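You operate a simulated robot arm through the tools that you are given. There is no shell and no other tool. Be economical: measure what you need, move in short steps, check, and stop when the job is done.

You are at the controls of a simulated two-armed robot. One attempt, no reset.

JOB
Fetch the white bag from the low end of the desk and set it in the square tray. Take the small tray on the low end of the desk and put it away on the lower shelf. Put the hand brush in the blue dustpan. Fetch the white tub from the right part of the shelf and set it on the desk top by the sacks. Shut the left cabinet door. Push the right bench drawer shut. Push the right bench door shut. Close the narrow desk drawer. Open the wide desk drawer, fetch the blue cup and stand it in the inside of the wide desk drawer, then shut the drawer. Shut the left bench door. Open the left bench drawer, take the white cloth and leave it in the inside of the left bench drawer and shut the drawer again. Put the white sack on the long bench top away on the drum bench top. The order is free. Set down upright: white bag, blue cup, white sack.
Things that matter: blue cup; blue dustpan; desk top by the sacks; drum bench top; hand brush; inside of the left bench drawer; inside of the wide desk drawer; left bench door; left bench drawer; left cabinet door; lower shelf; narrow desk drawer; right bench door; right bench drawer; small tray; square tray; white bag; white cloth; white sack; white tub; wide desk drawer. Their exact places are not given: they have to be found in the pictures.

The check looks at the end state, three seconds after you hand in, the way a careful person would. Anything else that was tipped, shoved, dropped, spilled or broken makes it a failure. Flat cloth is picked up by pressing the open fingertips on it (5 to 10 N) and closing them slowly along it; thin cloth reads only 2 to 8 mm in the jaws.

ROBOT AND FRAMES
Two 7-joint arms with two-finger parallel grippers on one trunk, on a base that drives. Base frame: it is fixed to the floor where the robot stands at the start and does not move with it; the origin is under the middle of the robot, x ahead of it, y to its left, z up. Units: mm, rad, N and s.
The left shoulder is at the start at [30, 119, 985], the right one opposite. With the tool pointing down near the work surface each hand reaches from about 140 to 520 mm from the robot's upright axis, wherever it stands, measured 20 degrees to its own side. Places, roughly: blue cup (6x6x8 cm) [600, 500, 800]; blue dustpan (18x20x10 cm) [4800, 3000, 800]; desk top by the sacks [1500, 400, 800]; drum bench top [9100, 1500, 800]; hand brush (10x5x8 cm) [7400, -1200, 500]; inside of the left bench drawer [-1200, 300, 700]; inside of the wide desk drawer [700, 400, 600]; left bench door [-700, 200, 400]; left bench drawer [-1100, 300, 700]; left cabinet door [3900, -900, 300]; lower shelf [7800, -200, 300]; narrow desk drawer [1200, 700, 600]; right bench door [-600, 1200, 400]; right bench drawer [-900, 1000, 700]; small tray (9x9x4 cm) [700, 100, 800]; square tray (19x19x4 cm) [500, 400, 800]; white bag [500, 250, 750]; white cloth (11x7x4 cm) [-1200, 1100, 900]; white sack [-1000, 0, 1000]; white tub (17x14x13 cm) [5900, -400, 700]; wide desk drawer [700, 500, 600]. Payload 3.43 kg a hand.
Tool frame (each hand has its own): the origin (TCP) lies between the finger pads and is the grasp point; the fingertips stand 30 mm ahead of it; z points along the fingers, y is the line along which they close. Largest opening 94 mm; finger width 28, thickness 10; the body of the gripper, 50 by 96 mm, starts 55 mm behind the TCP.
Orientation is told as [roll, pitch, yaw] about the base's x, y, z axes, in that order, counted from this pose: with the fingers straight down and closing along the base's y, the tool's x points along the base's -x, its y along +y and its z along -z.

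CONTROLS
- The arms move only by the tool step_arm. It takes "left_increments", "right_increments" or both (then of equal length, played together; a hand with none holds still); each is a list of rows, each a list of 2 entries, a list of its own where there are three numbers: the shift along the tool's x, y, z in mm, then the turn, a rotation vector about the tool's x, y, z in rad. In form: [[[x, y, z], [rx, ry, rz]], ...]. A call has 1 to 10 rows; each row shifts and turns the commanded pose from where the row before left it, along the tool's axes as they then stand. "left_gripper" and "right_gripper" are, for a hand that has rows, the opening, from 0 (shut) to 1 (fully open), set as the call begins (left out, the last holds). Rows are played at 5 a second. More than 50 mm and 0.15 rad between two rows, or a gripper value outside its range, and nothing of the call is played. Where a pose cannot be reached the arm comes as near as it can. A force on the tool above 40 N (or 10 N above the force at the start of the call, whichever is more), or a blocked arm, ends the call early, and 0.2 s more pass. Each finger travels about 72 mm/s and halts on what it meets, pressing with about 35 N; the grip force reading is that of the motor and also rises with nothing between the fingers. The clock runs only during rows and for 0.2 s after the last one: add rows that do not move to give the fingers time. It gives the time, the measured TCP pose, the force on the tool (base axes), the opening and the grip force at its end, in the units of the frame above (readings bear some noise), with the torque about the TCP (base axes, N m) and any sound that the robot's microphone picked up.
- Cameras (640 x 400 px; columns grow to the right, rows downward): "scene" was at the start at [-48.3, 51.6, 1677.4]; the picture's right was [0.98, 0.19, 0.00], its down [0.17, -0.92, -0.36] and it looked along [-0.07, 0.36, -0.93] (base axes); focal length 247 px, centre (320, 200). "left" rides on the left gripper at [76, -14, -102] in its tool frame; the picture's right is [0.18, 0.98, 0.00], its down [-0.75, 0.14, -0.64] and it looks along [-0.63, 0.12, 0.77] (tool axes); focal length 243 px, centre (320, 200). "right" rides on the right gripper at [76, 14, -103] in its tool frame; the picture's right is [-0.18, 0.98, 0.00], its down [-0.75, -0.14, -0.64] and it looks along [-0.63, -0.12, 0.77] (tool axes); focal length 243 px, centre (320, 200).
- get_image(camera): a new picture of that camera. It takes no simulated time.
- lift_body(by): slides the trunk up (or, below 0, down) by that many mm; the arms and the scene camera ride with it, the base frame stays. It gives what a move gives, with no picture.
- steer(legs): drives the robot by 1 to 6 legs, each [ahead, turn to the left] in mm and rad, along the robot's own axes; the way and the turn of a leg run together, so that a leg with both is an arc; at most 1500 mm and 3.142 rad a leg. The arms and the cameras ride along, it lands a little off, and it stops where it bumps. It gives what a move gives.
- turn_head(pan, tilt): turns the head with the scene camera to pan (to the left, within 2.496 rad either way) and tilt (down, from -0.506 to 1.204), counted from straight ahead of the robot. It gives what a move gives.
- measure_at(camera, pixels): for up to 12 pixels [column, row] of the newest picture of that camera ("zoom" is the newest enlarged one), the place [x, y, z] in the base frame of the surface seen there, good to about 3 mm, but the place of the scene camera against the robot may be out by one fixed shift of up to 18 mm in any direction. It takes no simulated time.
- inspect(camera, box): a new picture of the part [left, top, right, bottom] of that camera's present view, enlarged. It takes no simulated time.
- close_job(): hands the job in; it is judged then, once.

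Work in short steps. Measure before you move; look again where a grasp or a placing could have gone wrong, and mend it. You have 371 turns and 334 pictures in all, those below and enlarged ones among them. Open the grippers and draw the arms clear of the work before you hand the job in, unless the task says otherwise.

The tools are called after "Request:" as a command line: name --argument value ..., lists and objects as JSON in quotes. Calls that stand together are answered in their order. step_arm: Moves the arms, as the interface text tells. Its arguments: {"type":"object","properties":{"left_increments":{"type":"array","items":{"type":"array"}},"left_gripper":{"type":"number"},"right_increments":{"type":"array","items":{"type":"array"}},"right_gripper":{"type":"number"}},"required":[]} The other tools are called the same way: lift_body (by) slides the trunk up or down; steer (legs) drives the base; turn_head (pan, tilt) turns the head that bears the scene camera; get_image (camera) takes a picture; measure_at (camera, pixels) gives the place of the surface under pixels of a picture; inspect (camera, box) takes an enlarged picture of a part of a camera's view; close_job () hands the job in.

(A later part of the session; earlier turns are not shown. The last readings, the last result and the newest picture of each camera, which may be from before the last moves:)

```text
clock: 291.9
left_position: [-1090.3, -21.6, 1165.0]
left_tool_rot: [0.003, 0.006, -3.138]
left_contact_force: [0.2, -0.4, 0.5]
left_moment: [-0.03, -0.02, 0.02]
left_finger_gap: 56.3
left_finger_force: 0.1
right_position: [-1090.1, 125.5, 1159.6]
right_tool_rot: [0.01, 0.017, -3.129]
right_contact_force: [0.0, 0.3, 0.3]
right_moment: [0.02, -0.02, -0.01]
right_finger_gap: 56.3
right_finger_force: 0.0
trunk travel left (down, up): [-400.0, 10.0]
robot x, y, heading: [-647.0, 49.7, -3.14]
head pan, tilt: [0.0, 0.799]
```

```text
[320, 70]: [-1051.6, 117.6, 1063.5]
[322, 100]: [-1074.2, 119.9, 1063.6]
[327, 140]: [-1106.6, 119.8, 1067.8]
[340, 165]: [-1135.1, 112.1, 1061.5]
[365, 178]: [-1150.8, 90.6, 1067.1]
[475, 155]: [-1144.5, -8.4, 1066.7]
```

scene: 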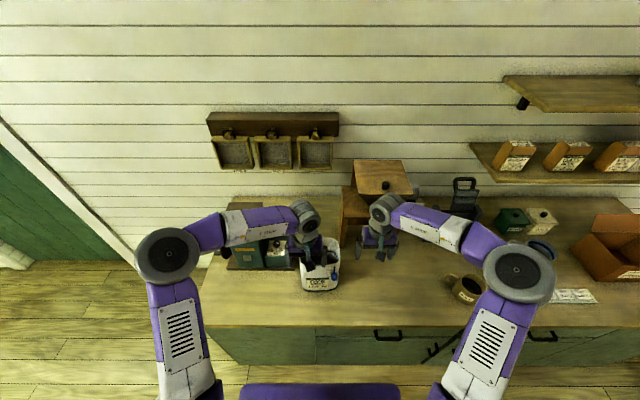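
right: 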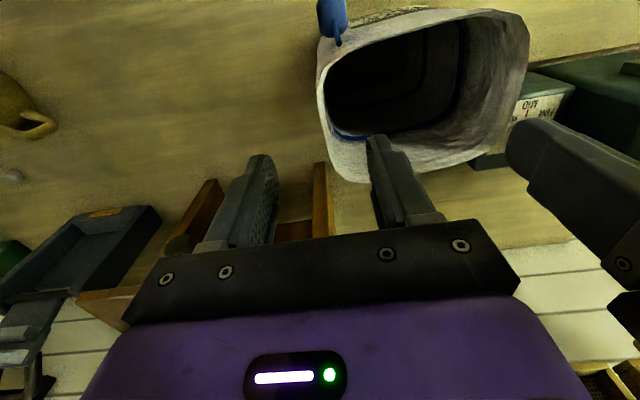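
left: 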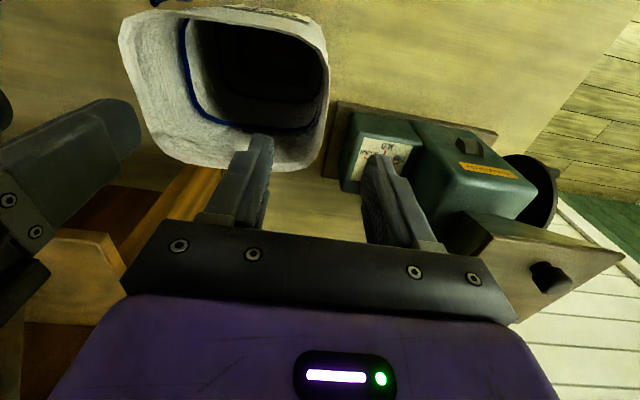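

Shift right hand 6 mm, then descend both by ~122.

Request:
step_arm --left_increments '[[[0, 0, 40], [0, 0, 0]], [[0, 0, 40], [0, 0, 0]], [[0, 0, 25], [0, 0, 0]], [[0, 0, 20], [0, 0, 0]]]' --right_increments '[[[0, 6, 35], [0, 0, 0]], [[0, 0, 40], [0, 0, 0]], [[0, 0, 25], [0, 0, 0]], [[0, 0, 20], [0, 0, 0]]]'

Request:
get_image --camera "left"

Request:
get_image --camera "right"

```text
clock: 292.9
left_position: [-1090.3, -22.2, 1039.3]
left_tool_rot: [0.002, 0.004, -3.139]
left_contact_force: [0.2, 0.3, -0.7]
left_moment: [0.0, -0.02, 0.0]
left_finger_gap: 56.5
left_finger_force: 0.0
right_position: [-1088.4, 117.4, 1037.6]
right_tool_rot: [0.007, 0.016, -3.129]
right_contact_force: [-0.6, -1.0, 0.1]
right_moment: [0.01, -0.03, 0.04]
right_finger_gap: 56.3
right_finger_force: 0.1
trunk travel left (down, up): [-400.0, 10.0]
robot x, y, heading: [-649.8, 52.4, -3.137]
head pan, tilt: [0.0, 0.799]
```

```text
235 pictures are left
```

left: 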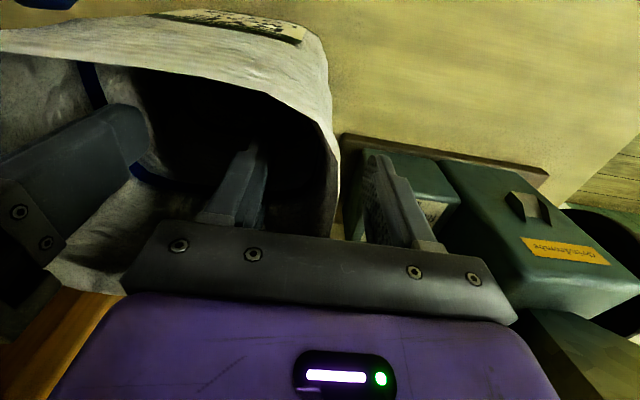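

```text
234 pictures are left
```

right: 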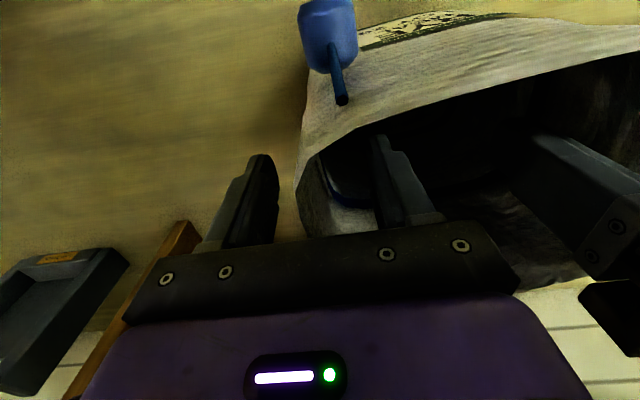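

Walls lie between the fingers on both sides. Close both grippers.

Request:
step_arm --left_increments '[[[0, 0, 0], [0, 0, 0]], [[0, 0, 0], [0, 0, 0]], [[0, 0, 0], [0, 0, 0]], [[0, 0, 0], [0, 0, 0]], [[0, 0, 0], [0, 0, 0]]]' --right_increments '[[[0, 0, 0], [0, 0, 0]], [[0, 0, 0], [0, 0, 0]], [[0, 0, 0], [0, 0, 0]], [[0, 0, 0], [0, 0, 0]], [[0, 0, 0], [0, 0, 0]]]' --left_gripper 0 --right_gripper 0

Request:
get_image --camera "right"

```text
clock: 294.1
left_position: [-1090.4, -20.8, 1039.7]
left_tool_rot: [-0.001, 0.001, -3.139]
left_contact_force: [-11.7, 22.2, 1.4]
left_moment: [-0.95, -0.02, 0.91]
left_finger_gap: 18.3
left_finger_force: 34.8
right_position: [-1086.4, 116.7, 1037.4]
right_tool_rot: [0.009, 0.017, -3.125]
right_contact_force: [10.8, -20.7, -2.2]
right_moment: [1.35, 0.08, 0.77]
right_finger_gap: 17.9
right_finger_force: 35.2
trunk travel left (down, up): [-400.0, 10.0]
robot x, y, heading: [-649.2, 52.3, -3.139]
head pan, tilt: [0.0, 0.799]
```

```text
233 pictures are left
```

right: 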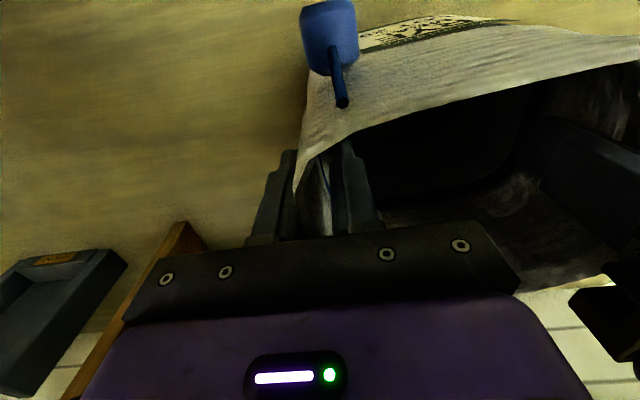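

Both hold 18 mm walls. Ease the hands 2 mm inward and lift 30 mm to weigh.

Request:
step_arm --left_increments '[[[0, -2.5, 0], [0, 0, 0]], [[0, 0, -5], [0, 0, 0]], [[0, 0, -10], [0, 0, 0]], [[0, 0, -15], [0, 0, 0]], [[0, 0, 0], [0, 0, 0]]]' --right_increments '[[[0, 2.5, 0], [0, 0, 0]], [[0, 0, -5], [0, 0, 0]], [[0, 0, -10], [0, 0, 0]], [[0, 0, -15], [0, 0, 0]], [[0, 0, 0], [0, 0, 0]]]'

Request:
get_image --camera "scene"

```text
clock: 295.3
left_position: [-1090.2, -20.9, 1070.3]
left_tool_rot: [0.004, 0.006, -3.137]
left_contact_force: [-12.2, 2.9, 4.1]
left_moment: [0.06, 0.05, 0.84]
left_finger_gap: 18.3
left_finger_force: 35.1
right_position: [-1088.6, 115.2, 1068.1]
right_tool_rot: [0.006, 0.017, -3.129]
right_contact_force: [12.1, -1.9, -2.8]
right_moment: [0.35, -0.02, 0.78]
right_finger_gap: 17.8
right_finger_force: 35.0
trunk travel left (down, up): [-400.0, 10.0]
robot x, y, heading: [-647.6, 54.2, -3.138]
head pan, tilt: [0.0, 0.799]
```

```text
232 pictures are left
```

scene: 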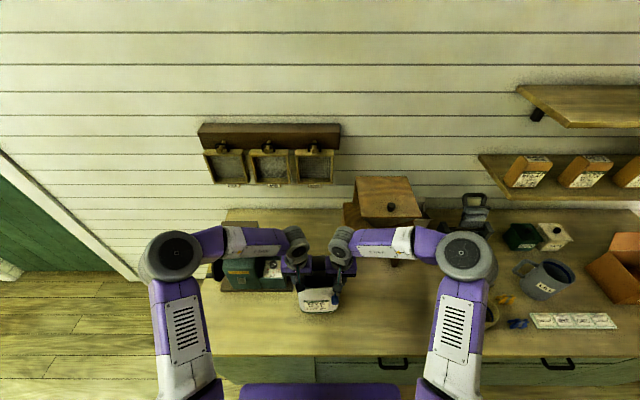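

The sack is very light. Release the left hand and see whether the right holds it level.

Request:
step_arm --left_increments '[[[0, 0, 0], [0, 0, 0]], [[0, 0, 0], [0, 0, 0]], [[0, 0, 0], [0, 0, 0]]]' --left_gripper 0.5

Request:
get_image --camera "right"

Request:
get_image --camera "left"

```text
clock: 296.1
left_position: [-1090.0, -21.2, 1069.0]
left_tool_rot: [0.003, 0.006, -3.139]
left_contact_force: [0.4, -0.5, 0.8]
left_moment: [0.01, 0.02, -0.01]
left_finger_gap: 47.0
left_finger_force: 0.1
right_position: [-1087.3, 114.6, 1067.5]
right_tool_rot: [0.009, 0.016, -3.13]
right_contact_force: [0.6, 0.2, -0.7]
right_moment: [0.02, -0.01, -0.02]
right_finger_gap: 17.6
right_finger_force: 35.1
trunk travel left (down, up): [-400.0, 10.0]
robot x, y, heading: [-647.6, 48.8, -3.137]
head pan, tilt: [0.0, 0.799]
```

```text
231 pictures are left
```

right: 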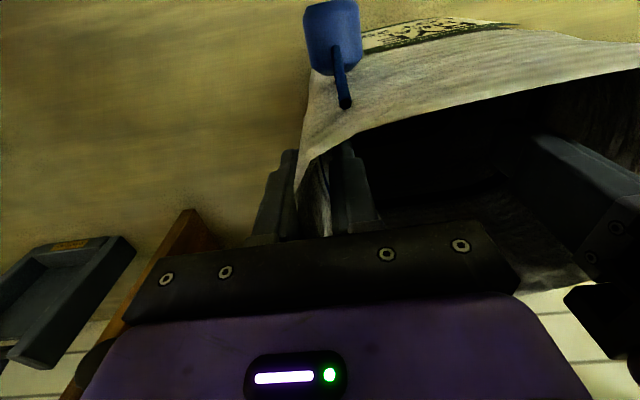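

```text
230 pictures are left
```

left: 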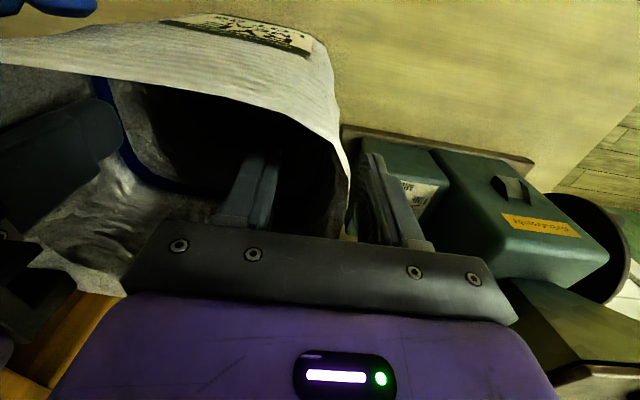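

The right hand alone holds it fine. Lift the left hand clear and raise the sack, then back off.

Request:
step_arm --left_increments '[[[0, 0, -35], [0, 0, 0]], [[0, 0, -35], [0, 0, 0]], [[0, 0, -25], [0, 0, 0]]]' --right_increments '[[[0, 0, -10], [0, 0, 0]], [[0, 0, -15], [0, 0, 0]], [[0, 0, -15], [0, 0, 0]]]'

Request:
steer --legs '[[-340, 0]]'

Request:
step_arm --right_increments '[[[0, -20, 0], [0, 0, 0]], [[0, -30, 0], [0, 0, 0]], [[0, -30, 0], [0, 0, 0]], [[0, -30, 0], [0, 0, 0]], [[0, -30, 0], [0, 0, 0]]]'

Request:
get_image --camera "scene"

```text
clock: 296.9
left_position: [-1093.4, -20.9, 1165.5]
left_tool_rot: [0.004, 0.003, -3.137]
left_contact_force: [-0.1, 0.1, -0.6]
left_moment: [0.03, 0.01, -0.03]
left_finger_gap: 47.2
left_finger_force: 0.1
right_position: [-1088.4, 115.1, 1108.2]
right_tool_rot: [0.01, 0.016, -3.131]
right_contact_force: [0.4, 0.0, -1.3]
right_moment: [0.02, 0.02, 0.03]
right_finger_gap: 17.2
right_finger_force: 34.8
trunk travel left (down, up): [-400.0, 10.0]
robot x, y, heading: [-643.2, 51.8, -3.138]
head pan, tilt: [0.0, 0.799]
```

```text
clock: 299.1
left_position: [-752.3, -22.8, 1164.4]
left_tool_rot: [0.005, 0.005, -3.13]
left_contact_force: [0.2, 0.3, -0.5]
left_moment: [0.04, -0.03, 0.04]
left_finger_gap: 46.9
left_finger_force: 0.1
right_position: [-748.3, 113.8, 1106.7]
right_tool_rot: [0.008, 0.016, -3.122]
right_contact_force: [-0.1, -0.3, -1.1]
right_moment: [0.05, 0.0, -0.03]
right_finger_gap: 17.6
right_finger_force: 35.3
trunk travel left (down, up): [-400.0, 10.0]
robot x, y, heading: [-306.5, 52.4, -3.132]
head pan, tilt: [0.0, 0.799]
```

```text
clock: 299.8
left_position: [-750.0, -6.0, 1169.7]
left_tool_rot: [-0.028, -0.003, 3.137]
left_contact_force: [1.1, 19.7, 2.7]
left_moment: [0.4, -0.04, 0.25]
left_finger_gap: 57.9
left_finger_force: 9.7
right_position: [-746.8, 149.6, 1110.1]
right_tool_rot: [0.033, 0.01, -3.11]
right_contact_force: [-1.4, -19.6, -3.1]
right_moment: [1.11, 0.03, -0.36]
right_finger_gap: 17.5
right_finger_force: 35.2
trunk travel left (down, up): [-400.0, 10.0]
robot x, y, heading: [-307.9, 54.5, -3.132]
head pan, tilt: [0.0, 0.799]
stopped in row 3 (left hand): the force on the tool passed its limit at 47 N (the readings are from after the stop); the commanded pose is now the measured one
```

```text
229 pictures are left
```

scene: 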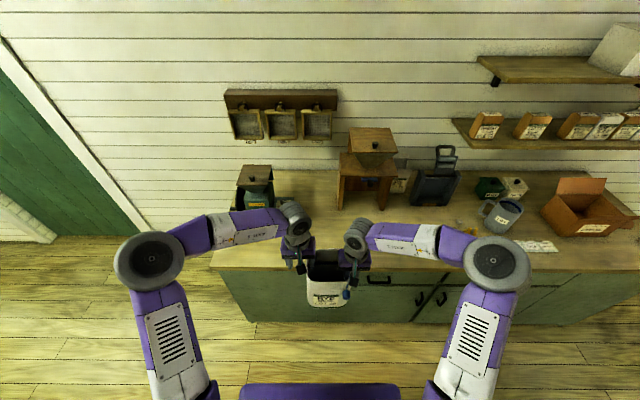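

The left fingers were still straddling the far wall. Relax the right hand back 12 mm, then lift the left hand out.

Request:
step_arm --right_increments '[[[0, 4, 0], [0, 0, 0]], [[0, 4, 0], [0, 0, 0]], [[0, 3, 0], [0, 0, 0]]]'

Request:
get_image --camera "left"

```text
clock: 300.6
left_position: [-751.2, -12.0, 1167.5]
left_tool_rot: [-0.018, 0.0, -3.141]
left_contact_force: [0.6, 11.8, 3.3]
left_moment: [0.32, -0.06, 0.13]
left_finger_gap: 53.7
left_finger_force: 5.5
right_position: [-747.8, 143.2, 1108.9]
right_tool_rot: [0.025, 0.011, -3.11]
right_contact_force: [-0.5, -12.2, -4.9]
right_moment: [0.98, -0.05, -0.24]
right_finger_gap: 17.7
right_finger_force: 35.3
trunk travel left (down, up): [-400.0, 10.0]
robot x, y, heading: [-309.2, 54.3, -3.133]
head pan, tilt: [0.0, 0.799]
```

```text
228 pictures are left
```

left: 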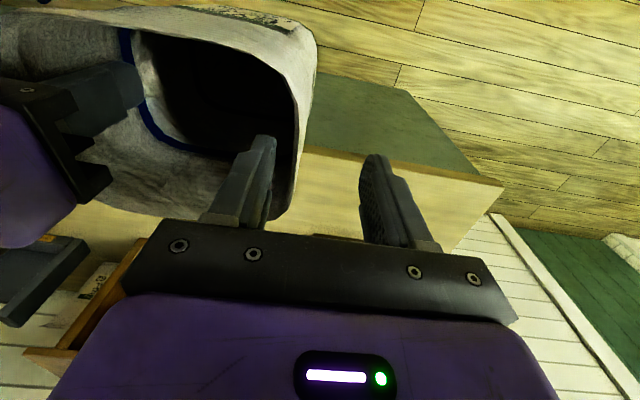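

Relax the left hand and raise it in small steps.

Request:
step_arm --left_increments '[[[0, -8, 0], [0, 0, 0]], [[0, -4, 0], [0, 0, 0]], [[0, 0, -10], [0, 0, 0]], [[0, 0, -20], [0, 0, 0]], [[0, 0, -20], [0, 0, 0]]]' --left_gripper 0.6

Request:
get_image --camera "left"

```text
clock: 301.8
left_position: [-750.9, -0.7, 1219.0]
left_tool_rot: [-0.02, 0.0, -3.141]
left_contact_force: [-1.2, -0.4, 0.1]
left_moment: [-0.01, -0.01, -0.01]
left_finger_gap: 56.3
left_finger_force: 0.1
right_position: [-747.5, 143.5, 1108.1]
right_tool_rot: [0.026, 0.013, -3.113]
right_contact_force: [-0.1, 0.6, -0.1]
right_moment: [0.05, -0.02, -0.01]
right_finger_gap: 17.7
right_finger_force: 35.3
trunk travel left (down, up): [-400.0, 10.0]
robot x, y, heading: [-308.0, 57.8, -3.13]
head pan, tilt: [0.0, 0.799]
```

```text
227 pictures are left
```

left: 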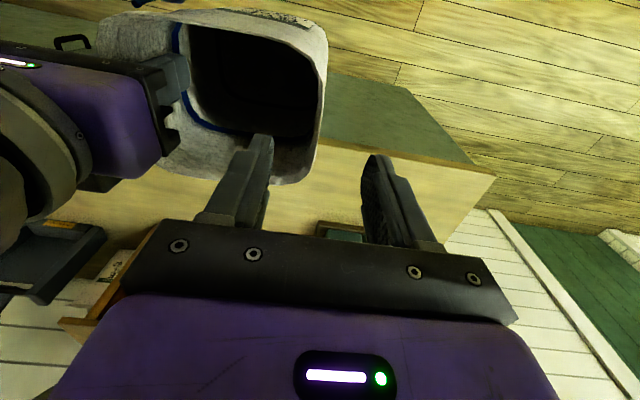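

Free. Move the left hand aside and swing the sack to the right.

Request:
step_arm --left_increments '[[[0, 30, 0], [0, 0, 0]], [[0, 30, 0], [0, 0, 0]], [[0, 30, 0], [0, 0, 0]], [[0, 0, 30], [0, 0, 0]]]' --right_increments '[[[0, -20, 0], [0, 0, 0]], [[0, -30, 0], [0, 0, 0]], [[0, -30, 0], [0, 0, 0]], [[0, -30, 0], [0, 0, 0]]]'

Request:
get_image --camera "scene"

Request:
get_image --camera "left"

```text
clock: 302.8
left_position: [-751.6, -90.2, 1186.1]
left_tool_rot: [-0.021, 0.0, -3.141]
left_contact_force: [-0.2, -0.7, 0.1]
left_moment: [-0.04, -0.04, 0.03]
left_finger_gap: 56.0
left_finger_force: 0.0
right_position: [-751.8, 253.4, 1103.5]
right_tool_rot: [0.028, 0.011, -3.113]
right_contact_force: [-0.3, -0.3, -0.3]
right_moment: [0.06, 0.0, -0.03]
right_finger_gap: 17.6
right_finger_force: 35.3
trunk travel left (down, up): [-400.0, 10.0]
robot x, y, heading: [-308.3, 52.9, -3.139]
head pan, tilt: [0.0, 0.799]
```

```text
226 pictures are left
```

scene: 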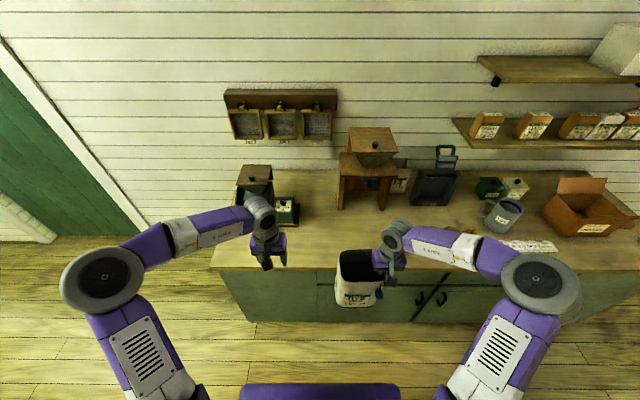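

```text
225 pictures are left
```

left: 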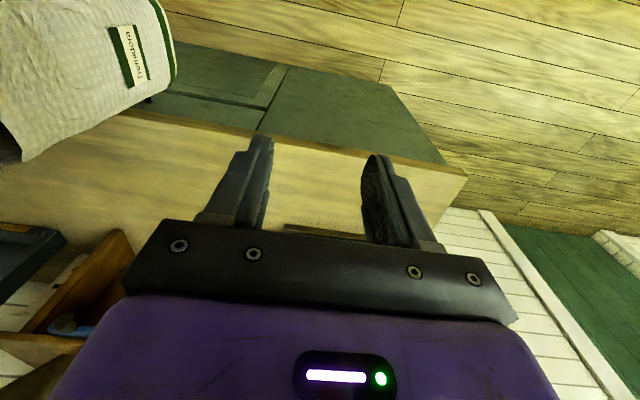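

Turn around to the desk for the small tray: go to about (130,−40).

Request:
steer --legs '[[0, 2.937], [447, 0], [0, 0.202]]'

Request:
get_image --camera "left"

Request:
get_image --camera "scene"

```text
clock: 313.2
left_position: [580.9, 122.7, 1186.2]
left_tool_rot: [-0.019, -0.001, 0.011]
left_contact_force: [-0.1, -0.1, -0.1]
left_moment: [-0.01, -0.01, 0.0]
left_finger_gap: 56.5
left_finger_force: 0.0
right_position: [584.8, -221.1, 1105.3]
right_tool_rot: [0.027, 0.012, 0.038]
right_contact_force: [0.2, -0.7, -0.7]
right_moment: [-0.06, 0.0, -0.01]
right_finger_gap: 17.4
right_finger_force: 36.0
trunk travel left (down, up): [-400.0, 10.0]
robot x, y, heading: [142.1, -30.1, 0.022]
head pan, tilt: [0.0, 0.799]
```

```text
224 pictures are left
```

left: 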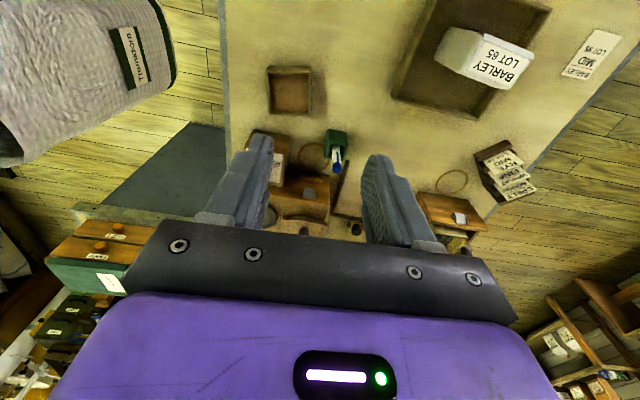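

```text
223 pictures are left
```

scene: 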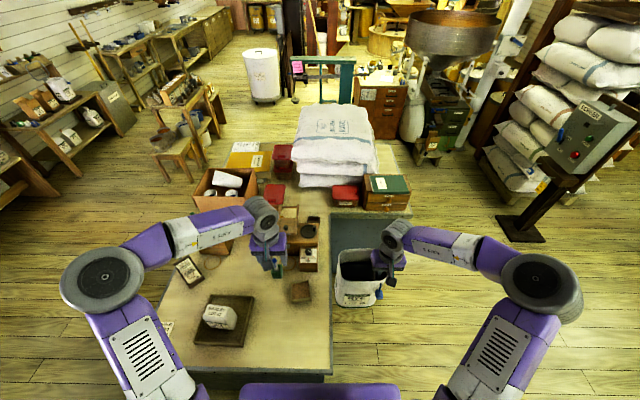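

Inspect the bag in its tray and measure the small tray.

Request:
inspect --camera "left" --box '[380, 0, 560, 120]'

Request:
measure_at --camera "left" --pixels '[[268, 68], [311, 68], [270, 113], [311, 113], [290, 90], [289, 66], [290, 112], [330, 90], [245, 140], [335, 135], [470, 75]]'

```text
3.33 times, centred on (470, 60) of left
```

zoom: 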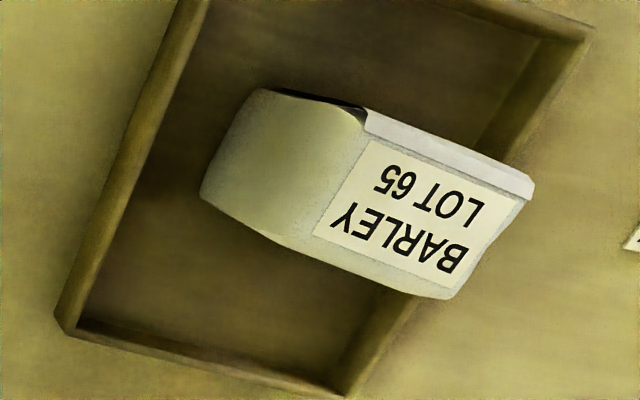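

```text
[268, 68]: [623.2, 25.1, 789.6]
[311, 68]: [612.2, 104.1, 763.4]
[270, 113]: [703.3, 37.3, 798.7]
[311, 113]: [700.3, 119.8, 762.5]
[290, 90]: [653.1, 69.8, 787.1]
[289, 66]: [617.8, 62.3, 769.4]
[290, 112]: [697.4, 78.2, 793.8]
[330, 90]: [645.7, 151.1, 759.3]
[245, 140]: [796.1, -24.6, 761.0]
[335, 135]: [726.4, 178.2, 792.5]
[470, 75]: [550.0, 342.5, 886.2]
```

Bag upright. Drive 22 closer and bring the left hand above the small tray at lower height.

Request:
steer --legs '[[22, 0]]'

Request:
step_arm --left_increments '[[[-20, -20, 30], [0, 0, 0]], [[-20, -20, 40], [0, 0, 0]], [[-10, -15, 40], [0, 0, 0]], [[0, 0, 40], [0, 0, 0]], [[0, 0, 40], [0, 0, 0]]]' --left_gripper 1

Request:
get_image --camera "left"

Request:
inspect --camera "left" --box '[220, 60, 420, 200]'

```text
clock: 314.0
left_position: [601.3, 124.9, 1187.3]
left_tool_rot: [-0.018, -0.003, 0.011]
left_contact_force: [-0.2, 0.1, -0.1]
left_moment: [-0.03, 0.0, 0.04]
left_finger_gap: 56.6
left_finger_force: 0.1
right_position: [603.7, -220.8, 1105.6]
right_tool_rot: [0.025, 0.012, 0.039]
right_contact_force: [0.1, 0.2, -0.1]
right_moment: [-0.08, -0.01, 0.03]
right_finger_gap: 17.7
right_finger_force: 34.5
trunk travel left (down, up): [-400.0, 10.0]
robot x, y, heading: [157.7, -22.5, 0.021]
head pan, tilt: [0.0, 0.799]
```

```text
clock: 315.2
left_position: [654.8, 66.0, 998.2]
left_tool_rot: [-0.021, -0.002, 0.01]
left_contact_force: [-0.5, 0.2, 0.1]
left_moment: [0.0, -0.03, 0.01]
left_finger_gap: 94.2
left_finger_force: 0.1
right_position: [605.0, -220.4, 1103.6]
right_tool_rot: [0.026, 0.012, 0.038]
right_contact_force: [0.7, 0.2, -0.8]
right_moment: [-0.06, 0.02, 0.02]
right_finger_gap: 17.5
right_finger_force: 35.0
trunk travel left (down, up): [-400.0, 10.0]
robot x, y, heading: [158.3, -26.7, 0.023]
head pan, tilt: [0.0, 0.799]
```

```text
221 pictures are left
```

left: 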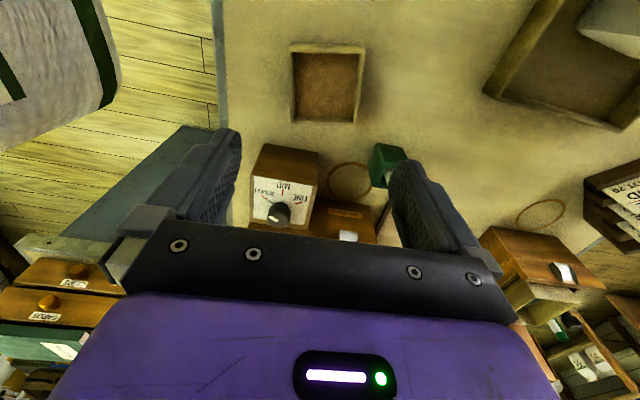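

```text
2.86 times, centred on (320, 130) of left
```

zoom: 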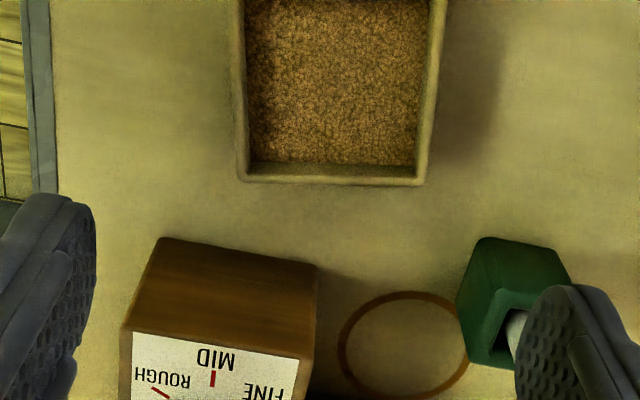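

The tray holds grain, so a straddle grip across its ~85 mm width is needed. Measure its outer edges precisely.

Request:
measure_at --camera "left" --pixels '[[291, 46], [364, 48], [302, 124], [356, 124], [297, 85], [360, 85], [328, 123], [328, 46], [328, 85], [250, 150], [318, 155], [372, 150]]'

Request:
measure_at --camera "zoom" --pixels '[[229, 60], [240, 150], [240, 180], [420, 183], [444, 60], [432, 130], [237, 100], [437, 100]]'

```text
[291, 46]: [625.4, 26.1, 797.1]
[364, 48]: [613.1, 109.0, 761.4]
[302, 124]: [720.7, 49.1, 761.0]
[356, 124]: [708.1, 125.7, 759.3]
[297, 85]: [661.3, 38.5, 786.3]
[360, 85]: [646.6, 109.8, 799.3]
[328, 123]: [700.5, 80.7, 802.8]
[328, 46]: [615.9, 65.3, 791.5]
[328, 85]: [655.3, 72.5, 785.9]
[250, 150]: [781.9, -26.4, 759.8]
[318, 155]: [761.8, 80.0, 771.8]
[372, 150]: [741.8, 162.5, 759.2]
```

```text
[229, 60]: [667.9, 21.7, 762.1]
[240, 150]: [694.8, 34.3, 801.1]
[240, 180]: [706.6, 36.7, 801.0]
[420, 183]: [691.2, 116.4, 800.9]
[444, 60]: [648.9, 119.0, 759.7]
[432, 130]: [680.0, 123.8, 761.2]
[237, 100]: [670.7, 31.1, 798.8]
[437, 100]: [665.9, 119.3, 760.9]
```

Tray centre ≈(658,71), yaw ≈0.15. Align and descend to z≈860 for another look.

Request:
step_arm --left_increments '[[[-3, 5, 0], [-0.021, 0, 0]], [[0, 0, 0], [0, 0, -0.14]], [[0, 0, 40], [0, 0, 0]], [[0, 0, 40], [0, 0, 0]], [[0, 0, 40], [0, 0, 0]], [[0, 0, 15], [0, 0, 0]]]'

Request:
get_image --camera "left"

```text
clock: 316.6
left_position: [656.7, 71.1, 862.8]
left_tool_rot: [-0.001, -0.002, 0.149]
left_contact_force: [0.5, -0.2, 0.2]
left_moment: [0.0, 0.04, -0.02]
left_finger_gap: 94.2
left_finger_force: 0.0
right_position: [605.0, -219.5, 1103.6]
right_tool_rot: [0.026, 0.013, 0.038]
right_contact_force: [0.2, -0.7, -0.6]
right_moment: [-0.03, 0.02, 0.01]
right_finger_gap: 17.5
right_finger_force: 34.4
trunk travel left (down, up): [-400.0, 10.0]
robot x, y, heading: [158.8, -22.9, 0.018]
head pan, tilt: [0.0, 0.799]
```

```text
219 pictures are left
```

left: 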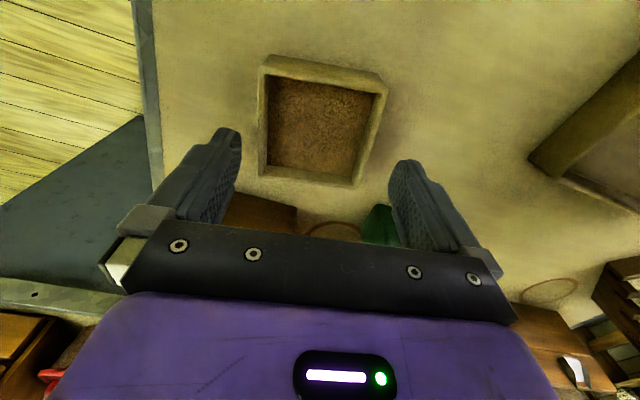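

Measure corners again from here.

Request:
measure_at --camera "left" --pixels '[[261, 67], [266, 174], [355, 186], [388, 90], [264, 120], [372, 140], [310, 180], [325, 75], [257, 172], [362, 190]]'

```text
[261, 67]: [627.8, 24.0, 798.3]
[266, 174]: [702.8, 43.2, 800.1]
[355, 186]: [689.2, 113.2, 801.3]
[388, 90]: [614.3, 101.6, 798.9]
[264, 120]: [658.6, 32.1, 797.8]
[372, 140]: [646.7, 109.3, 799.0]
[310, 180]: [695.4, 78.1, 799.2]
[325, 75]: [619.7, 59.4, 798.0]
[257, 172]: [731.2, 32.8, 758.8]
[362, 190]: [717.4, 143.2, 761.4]
```

Yaw ≈0.18, centre (658.5,70.5). Fine-tune and descend with a force watch.

Request:
step_arm --left_increments '[[[-2, 0, 0], [0, 0, -0.03]], [[0, 0, 25], [0, 0, 0]], [[0, 0, 15], [0, 0, 0]], [[0, 0, 10], [0, 0, 0]], [[0, 0, 8], [0, 0, 0]], [[0, 0, 7], [0, 0, 0]]]'

Request:
get_image --camera "left"

```text
clock: 318.0
left_position: [658.6, 71.2, 798.3]
left_tool_rot: [0.002, -0.002, 0.18]
left_contact_force: [0.4, -0.7, 0.2]
left_moment: [0.01, 0.01, -0.03]
left_finger_gap: 94.0
left_finger_force: 0.0
right_position: [605.2, -220.5, 1104.2]
right_tool_rot: [0.027, 0.012, 0.038]
right_contact_force: [-0.6, -1.2, -1.4]
right_moment: [-0.04, -0.04, -0.04]
right_finger_gap: 17.6
right_finger_force: 35.0
trunk travel left (down, up): [-400.0, 10.0]
robot x, y, heading: [161.6, -29.4, 0.018]
head pan, tilt: [0.0, 0.799]
```

```text
218 pictures are left
```

left: 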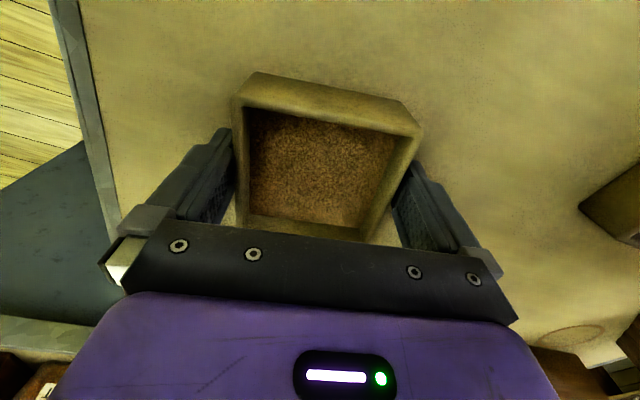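

Straddled without touching. Close and lift gently.

Request:
step_arm --left_increments '[[[0, 0, 0], [0, 0, 0]], [[0, 0, 0], [0, 0, 0]], [[0, 0, 0], [0, 0, 0]], [[0, 0, 0], [0, 0, 0]]]' --left_gripper 0

Request:
step_arm --left_increments '[[[0, 0, -4], [0, 0, 0]], [[0, 0, -8], [0, 0, 0]], [[0, 0, -12], [0, 0, 0]], [[0, 0, -16], [0, 0, 0]], [[0, 0, -20], [0, 0, 0]], [[0, 0, -20], [0, 0, 0]], [[0, 0, -20], [0, 0, 0]]]'

Request:
get_image --camera "left"

```text
clock: 319.0
left_position: [658.6, 71.8, 799.1]
left_tool_rot: [0.0, -0.002, 0.18]
left_contact_force: [0.4, 0.6, -0.2]
left_moment: [-0.02, -0.02, -0.01]
left_finger_gap: 88.8
left_finger_force: 34.7
right_position: [605.1, -220.3, 1104.0]
right_tool_rot: [0.026, 0.012, 0.039]
right_contact_force: [-0.4, 0.3, -1.6]
right_moment: [-0.08, 0.03, -0.01]
right_finger_gap: 17.3
right_finger_force: 35.3
trunk travel left (down, up): [-400.0, 10.0]
robot x, y, heading: [162.3, -26.4, 0.021]
head pan, tilt: [0.0, 0.799]
```

```text
clock: 320.6
left_position: [659.0, 71.6, 898.2]
left_tool_rot: [0.001, 0.0, 0.181]
left_contact_force: [1.3, 0.6, -0.7]
left_moment: [-0.02, 0.0, -0.01]
left_finger_gap: 88.7
left_finger_force: 34.9
right_position: [606.4, -220.1, 1104.4]
right_tool_rot: [0.027, 0.011, 0.037]
right_contact_force: [-0.3, 0.0, -0.3]
right_moment: [-0.06, 0.0, 0.02]
right_finger_gap: 17.4
right_finger_force: 35.2
trunk travel left (down, up): [-400.0, 10.0]
robot x, y, heading: [158.7, -24.5, 0.018]
head pan, tilt: [0.0, 0.799]
```

```text
217 pictures are left
```

left: 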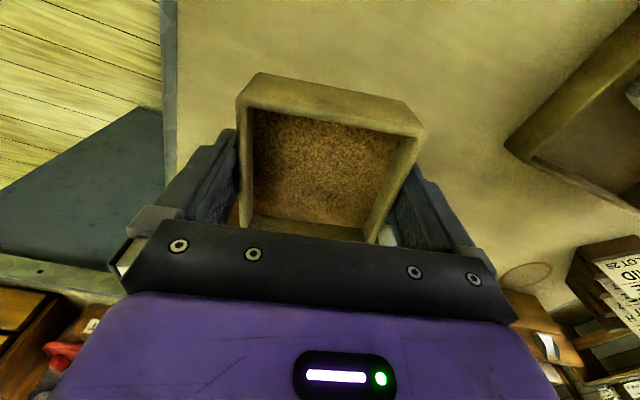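

Tray held level. Raise it, back off, and look around for the route to the far end.

Request:
step_arm --left_increments '[[[0, 0, -30], [0, 0, 0]], [[0, 0, -30], [0, 0, 0]], [[0, 0, -30], [0, 0, 0]], [[0, 0, -30], [0, 0, 0]]]'

Request:
steer --legs '[[-250, 0]]'

Request:
turn_head --pan -0.45 --tilt 0.3

Request:
get_image --camera "scene"

Request:
turn_head --pan 0.6 --tilt 0.3

Request:
get_image --camera "scene"

```text
clock: 321.6
left_position: [658.2, 73.0, 1018.9]
left_tool_rot: [-0.002, -0.001, 0.18]
left_contact_force: [0.4, 0.3, -1.8]
left_moment: [-0.01, 0.02, -0.04]
left_finger_gap: 89.0
left_finger_force: 34.7
right_position: [604.7, -220.7, 1104.3]
right_tool_rot: [0.026, 0.013, 0.038]
right_contact_force: [-0.2, 0.5, -0.4]
right_moment: [-0.04, -0.01, 0.03]
right_finger_gap: 17.5
right_finger_force: 35.0
trunk travel left (down, up): [-400.0, 10.0]
robot x, y, heading: [160.3, -28.0, 0.015]
head pan, tilt: [0.0, 0.799]
```

```text
clock: 323.4
left_position: [412.7, 68.3, 1017.9]
left_tool_rot: [0.001, -0.003, 0.183]
left_contact_force: [-0.2, -0.9, -1.9]
left_moment: [-0.03, 0.02, 0.01]
left_finger_gap: 89.1
left_finger_force: 35.4
right_position: [358.9, -224.4, 1103.7]
right_tool_rot: [0.025, 0.011, 0.041]
right_contact_force: [-0.4, 0.1, -0.7]
right_moment: [-0.06, 0.0, -0.01]
right_finger_gap: 17.6
right_finger_force: 34.6
trunk travel left (down, up): [-400.0, 10.0]
robot x, y, heading: [-86.5, -30.7, 0.021]
head pan, tilt: [0.0, 0.799]
```

```text
clock: 324.3
left_position: [411.5, 68.8, 1018.0]
left_tool_rot: [0.002, -0.002, 0.184]
left_contact_force: [-0.2, -0.4, -1.6]
left_moment: [-0.02, -0.03, 0.01]
left_finger_gap: 88.8
left_finger_force: 34.6
right_position: [359.1, -223.3, 1103.7]
right_tool_rot: [0.026, 0.012, 0.043]
right_contact_force: [0.2, -0.1, -1.6]
right_moment: [-0.08, 0.02, -0.02]
right_finger_gap: 17.6
right_finger_force: 35.0
trunk travel left (down, up): [-400.0, 10.0]
robot x, y, heading: [-86.5, -27.3, 0.019]
head pan, tilt: [-0.45, 0.3]
```

```text
216 pictures are left
```

scene: 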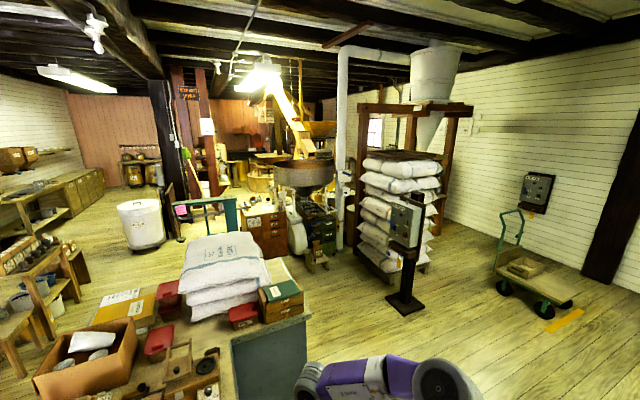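

```text
clock: 325.6
left_position: [411.8, 67.8, 1018.0]
left_tool_rot: [-0.001, -0.001, 0.182]
left_contact_force: [0.0, -0.8, -1.4]
left_moment: [-0.02, -0.02, -0.01]
left_finger_gap: 88.8
left_finger_force: 35.0
right_position: [359.5, -224.4, 1104.0]
right_tool_rot: [0.027, 0.011, 0.042]
right_contact_force: [0.7, -0.5, -0.3]
right_moment: [-0.05, -0.03, -0.01]
right_finger_gap: 17.3
right_finger_force: 34.2
trunk travel left (down, up): [-400.0, 10.0]
robot x, y, heading: [-81.9, -32.7, 0.02]
head pan, tilt: [0.6, 0.3]
```

```text
215 pictures are left
```

scene: 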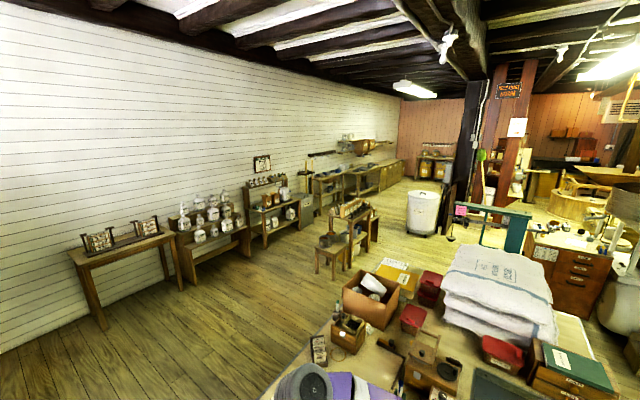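

Measure key obstacles in this view.

Request:
measure_at --camera "scene" --pixels '[[315, 272], [345, 268], [378, 240], [408, 230], [448, 235], [478, 225], [320, 240], [260, 250], [395, 205], [430, 160], [380, 190], [500, 160]]'

Request:
measure_at --camera "scene" --pixels '[[360, 252], [340, 210], [375, 210], [250, 270], [310, 215], [350, 195], [420, 210], [405, 235], [470, 240], [610, 300], [525, 270], [400, 180]]'

```text
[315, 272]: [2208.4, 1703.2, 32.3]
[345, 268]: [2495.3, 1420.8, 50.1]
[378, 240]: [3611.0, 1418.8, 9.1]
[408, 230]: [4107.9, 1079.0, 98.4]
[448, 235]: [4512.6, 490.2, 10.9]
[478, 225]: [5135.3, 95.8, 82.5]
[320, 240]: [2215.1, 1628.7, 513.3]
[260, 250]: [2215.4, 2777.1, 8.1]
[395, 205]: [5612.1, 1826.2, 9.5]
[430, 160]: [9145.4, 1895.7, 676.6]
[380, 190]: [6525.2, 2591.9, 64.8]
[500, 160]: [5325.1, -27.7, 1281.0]
```

```text
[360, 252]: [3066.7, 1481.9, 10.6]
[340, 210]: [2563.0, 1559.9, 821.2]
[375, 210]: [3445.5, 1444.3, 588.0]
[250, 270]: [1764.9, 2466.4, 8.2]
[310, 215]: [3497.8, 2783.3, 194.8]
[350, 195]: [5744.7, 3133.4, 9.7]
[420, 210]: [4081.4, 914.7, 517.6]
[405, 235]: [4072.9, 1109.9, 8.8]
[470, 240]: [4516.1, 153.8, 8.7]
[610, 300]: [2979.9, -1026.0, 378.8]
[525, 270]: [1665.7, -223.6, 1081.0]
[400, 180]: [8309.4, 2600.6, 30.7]
```

Plan: go round the desk's left, into the corridor at y≈2270 between stand and wall tables.

Request:
steer --legs '[[0, 1.55], [1030, 0], [0, -0.828], [1000, 0], [877, 0], [0, -0.743]]'

Request:
turn_head --pan 0.0 --tilt 0.35

Request:
get_image --camera "scene"

```text
clock: 347.8
left_position: [1849.0, 2314.6, 1018.6]
left_tool_rot: [0.001, -0.003, 0.147]
left_contact_force: [0.3, -1.2, -1.7]
left_moment: [-0.03, 0.01, -0.05]
left_finger_gap: 88.9
left_finger_force: 35.2
right_position: [1787.0, 2025.8, 1103.2]
right_tool_rot: [0.027, 0.014, 0.009]
right_contact_force: [0.2, 0.2, -0.9]
right_moment: [-0.06, 0.0, 0.0]
right_finger_gap: 17.5
right_finger_force: 35.1
trunk travel left (down, up): [-400.0, 10.0]
robot x, y, heading: [1346.3, 2233.3, -0.014]
head pan, tilt: [0.6, 0.3]
```

```text
clock: 348.8
left_position: [1849.7, 2315.3, 1018.1]
left_tool_rot: [0.003, -0.002, 0.146]
left_contact_force: [0.5, 0.2, -1.8]
left_moment: [-0.01, 0.02, -0.01]
left_finger_gap: 89.0
left_finger_force: 35.1
right_position: [1786.1, 2026.1, 1104.3]
right_tool_rot: [0.025, 0.012, 0.006]
right_contact_force: [-0.4, 0.1, -0.9]
right_moment: [-0.06, 0.02, -0.02]
right_finger_gap: 17.4
right_finger_force: 35.2
trunk travel left (down, up): [-400.0, 10.0]
robot x, y, heading: [1350.5, 2234.5, -0.016]
head pan, tilt: [0.0, 0.351]
```

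```text
214 pictures are left
```

scene: 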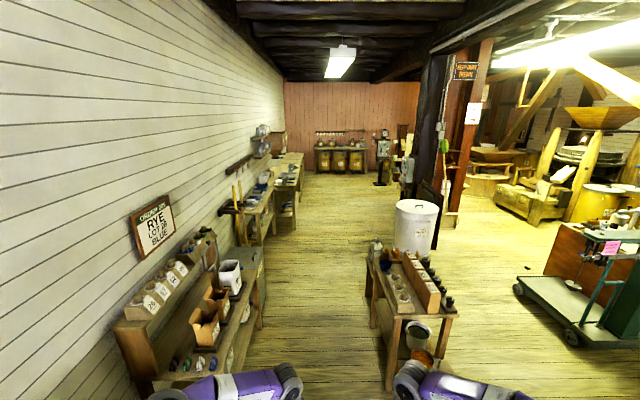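

Measure corridor edges.

Request:
measure_at --camera "scene" --pixels '[[390, 385], [372, 325], [262, 325], [240, 370], [295, 228], [272, 235], [400, 245], [435, 215], [383, 185], [318, 172], [365, 172], [420, 200]]'

Request:
inspect --camera "scene" --box '[240, 80, 560, 280]'

```text
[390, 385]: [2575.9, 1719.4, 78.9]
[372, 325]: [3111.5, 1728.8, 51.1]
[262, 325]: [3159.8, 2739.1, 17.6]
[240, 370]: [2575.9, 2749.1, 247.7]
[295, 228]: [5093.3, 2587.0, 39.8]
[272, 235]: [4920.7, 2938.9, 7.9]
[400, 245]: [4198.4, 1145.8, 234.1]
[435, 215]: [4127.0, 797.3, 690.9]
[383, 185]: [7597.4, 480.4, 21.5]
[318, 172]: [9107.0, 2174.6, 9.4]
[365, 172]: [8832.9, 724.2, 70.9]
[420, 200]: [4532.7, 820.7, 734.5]
```

```text
2.00 times, centred on (400, 180) of scene
```

zoom: 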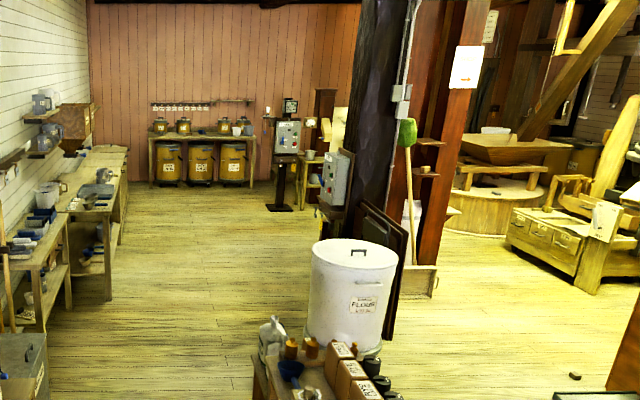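

Corridor y 1730–2740. Drive ahead ~2600, then angle toward (6500,1500).

Request:
steer --legs '[[0, 0.012], [1300, 0], [1300, 0], [0, -0.277], [1325, 0], [1325, 0]]'

Request:
get_image --camera "scene"

```text
clock: 375.0
left_position: [6918.5, 1294.5, 1018.8]
left_tool_rot: [0.001, 0.0, -0.161]
left_contact_force: [-0.2, 0.3, -1.4]
left_moment: [-0.01, -0.02, 0.03]
left_finger_gap: 88.9
left_finger_force: 35.1
right_position: [6770.5, 1036.4, 1104.7]
right_tool_rot: [0.026, 0.012, -0.302]
right_contact_force: [0.0, 0.6, -0.7]
right_moment: [-0.04, 0.04, 0.0]
right_finger_gap: 17.6
right_finger_force: 34.8
trunk travel left (down, up): [-400.0, 10.0]
robot x, y, heading: [6415.8, 1366.2, -0.321]
head pan, tilt: [0.0, 0.351]
```

```text
212 pictures are left
```

scene: 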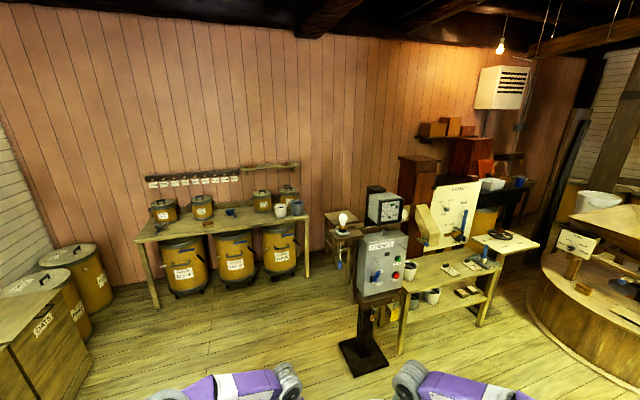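

Measure drum bench top, free area, control post, and the shelf table.

Request:
measure_at --camera "scene" --pixels '[[140, 242], [308, 215], [200, 225], [250, 220], [180, 218], [160, 240], [365, 360], [400, 345], [410, 265], [480, 320], [450, 310], [500, 245]]'

Request:
inspect --camera "scene" --box '[120, 150, 330, 310]'

Request:
inspect --camera "scene" --box '[330, 170, 550, 370]'

```text
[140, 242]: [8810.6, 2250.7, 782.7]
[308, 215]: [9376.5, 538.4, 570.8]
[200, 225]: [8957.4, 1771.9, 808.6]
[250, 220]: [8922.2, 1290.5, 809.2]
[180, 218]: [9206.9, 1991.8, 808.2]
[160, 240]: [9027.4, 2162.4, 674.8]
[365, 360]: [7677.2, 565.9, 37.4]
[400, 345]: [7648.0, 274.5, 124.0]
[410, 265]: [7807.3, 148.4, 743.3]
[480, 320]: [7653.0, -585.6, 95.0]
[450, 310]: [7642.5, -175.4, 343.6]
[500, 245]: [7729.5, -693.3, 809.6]
```

```text
2.50 times, centred on (225, 230) of scene
```

zoom: 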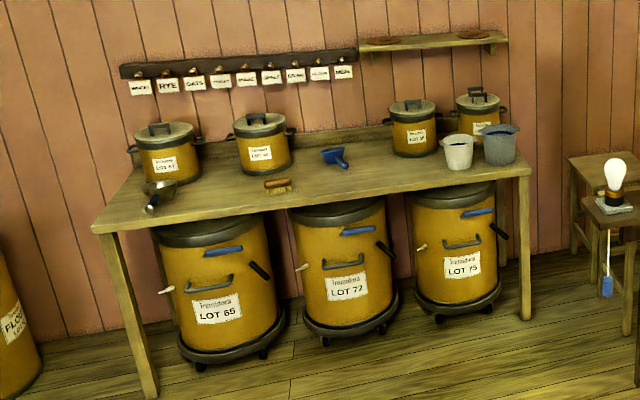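

```text
2.00 times, centred on (440, 270) of scene
```

zoom: 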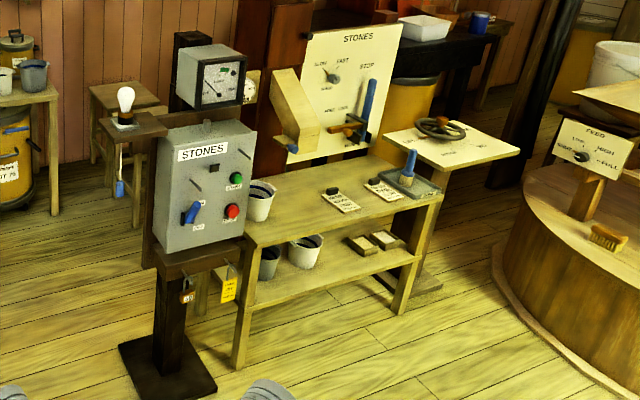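

Brush visible at (634,288) on the round casing ledge; lower shelf has free room between tubs and small boxes. Drive to the drum bench first.

Request:
steer --legs '[[0, 0.31], [1000, 0], [820, 0]]'

Request:
turn_head --pan 0.0 --tilt 0.75

Request:
get_image --camera "scene"

```text
clock: 385.1
left_position: [8727.3, 1413.6, 1018.4]
left_tool_rot: [0.002, 0.0, 0.147]
left_contact_force: [0.1, 0.3, -0.3]
left_moment: [-0.03, 0.01, -0.01]
left_finger_gap: 89.0
left_finger_force: 35.2
right_position: [8665.1, 1122.2, 1104.7]
right_tool_rot: [0.026, 0.012, 0.005]
right_contact_force: [-0.1, 1.0, -0.8]
right_moment: [-0.07, -0.02, 0.01]
right_finger_gap: 17.3
right_finger_force: 34.7
trunk travel left (down, up): [-400.0, 10.0]
robot x, y, heading: [8229.7, 1330.8, -0.012]
head pan, tilt: [0.0, 0.351]
```

```text
clock: 386.0
left_position: [8727.1, 1413.5, 1017.7]
left_tool_rot: [0.001, -0.003, 0.146]
left_contact_force: [-0.2, 0.6, -0.9]
left_moment: [-0.04, 0.02, 0.0]
left_finger_gap: 88.9
left_finger_force: 35.4
right_position: [8664.2, 1121.2, 1104.1]
right_tool_rot: [0.026, 0.013, 0.006]
right_contact_force: [0.5, -0.3, -1.2]
right_moment: [-0.04, 0.01, -0.02]
right_finger_gap: 17.3
right_finger_force: 35.4
trunk travel left (down, up): [-400.0, 10.0]
robot x, y, heading: [8225.9, 1333.0, -0.015]
head pan, tilt: [0.0, 0.75]
```

```text
209 pictures are left
```

scene: 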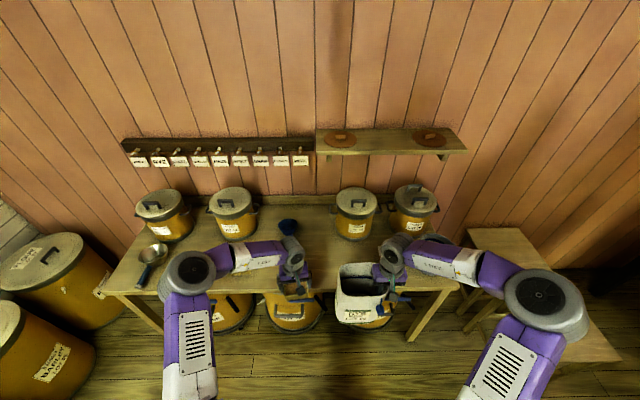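

Look with both hand cameras.

Request:
get_image --camera "left"

Request:
get_image --camera "right"

Request:
measure_at --camera "scene" --pixels '[[320, 245], [330, 225], [355, 240], [115, 292], [462, 285], [270, 225], [340, 262], [300, 240], [356, 192], [235, 195]]'

```text
208 pictures are left
```

left: 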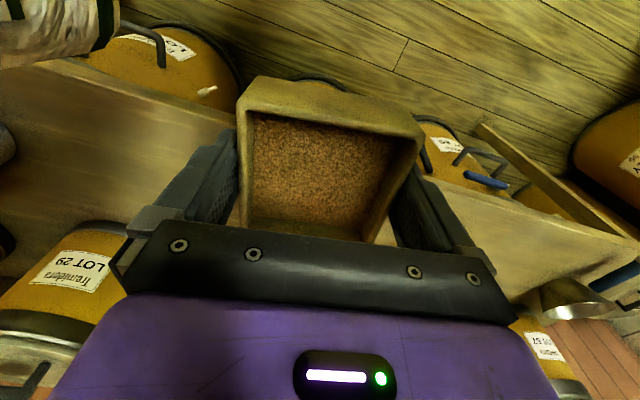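

```text
207 pictures are left
```

right: 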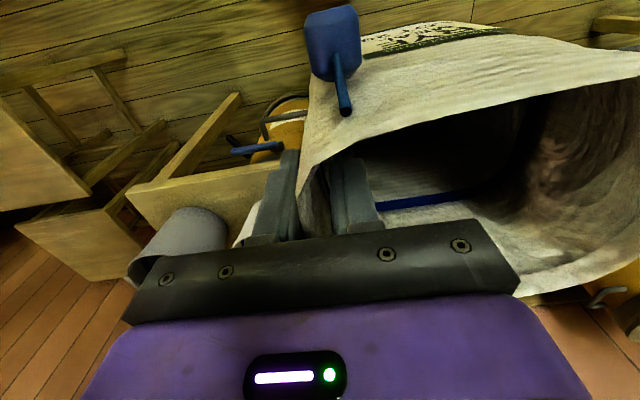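

```text
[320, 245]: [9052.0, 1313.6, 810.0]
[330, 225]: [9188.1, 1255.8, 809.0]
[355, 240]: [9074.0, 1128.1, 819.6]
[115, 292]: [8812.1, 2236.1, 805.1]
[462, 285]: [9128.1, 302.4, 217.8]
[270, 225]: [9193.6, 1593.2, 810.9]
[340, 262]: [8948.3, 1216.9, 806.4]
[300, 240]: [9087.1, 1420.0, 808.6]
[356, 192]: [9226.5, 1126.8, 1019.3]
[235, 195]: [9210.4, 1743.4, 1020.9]
```

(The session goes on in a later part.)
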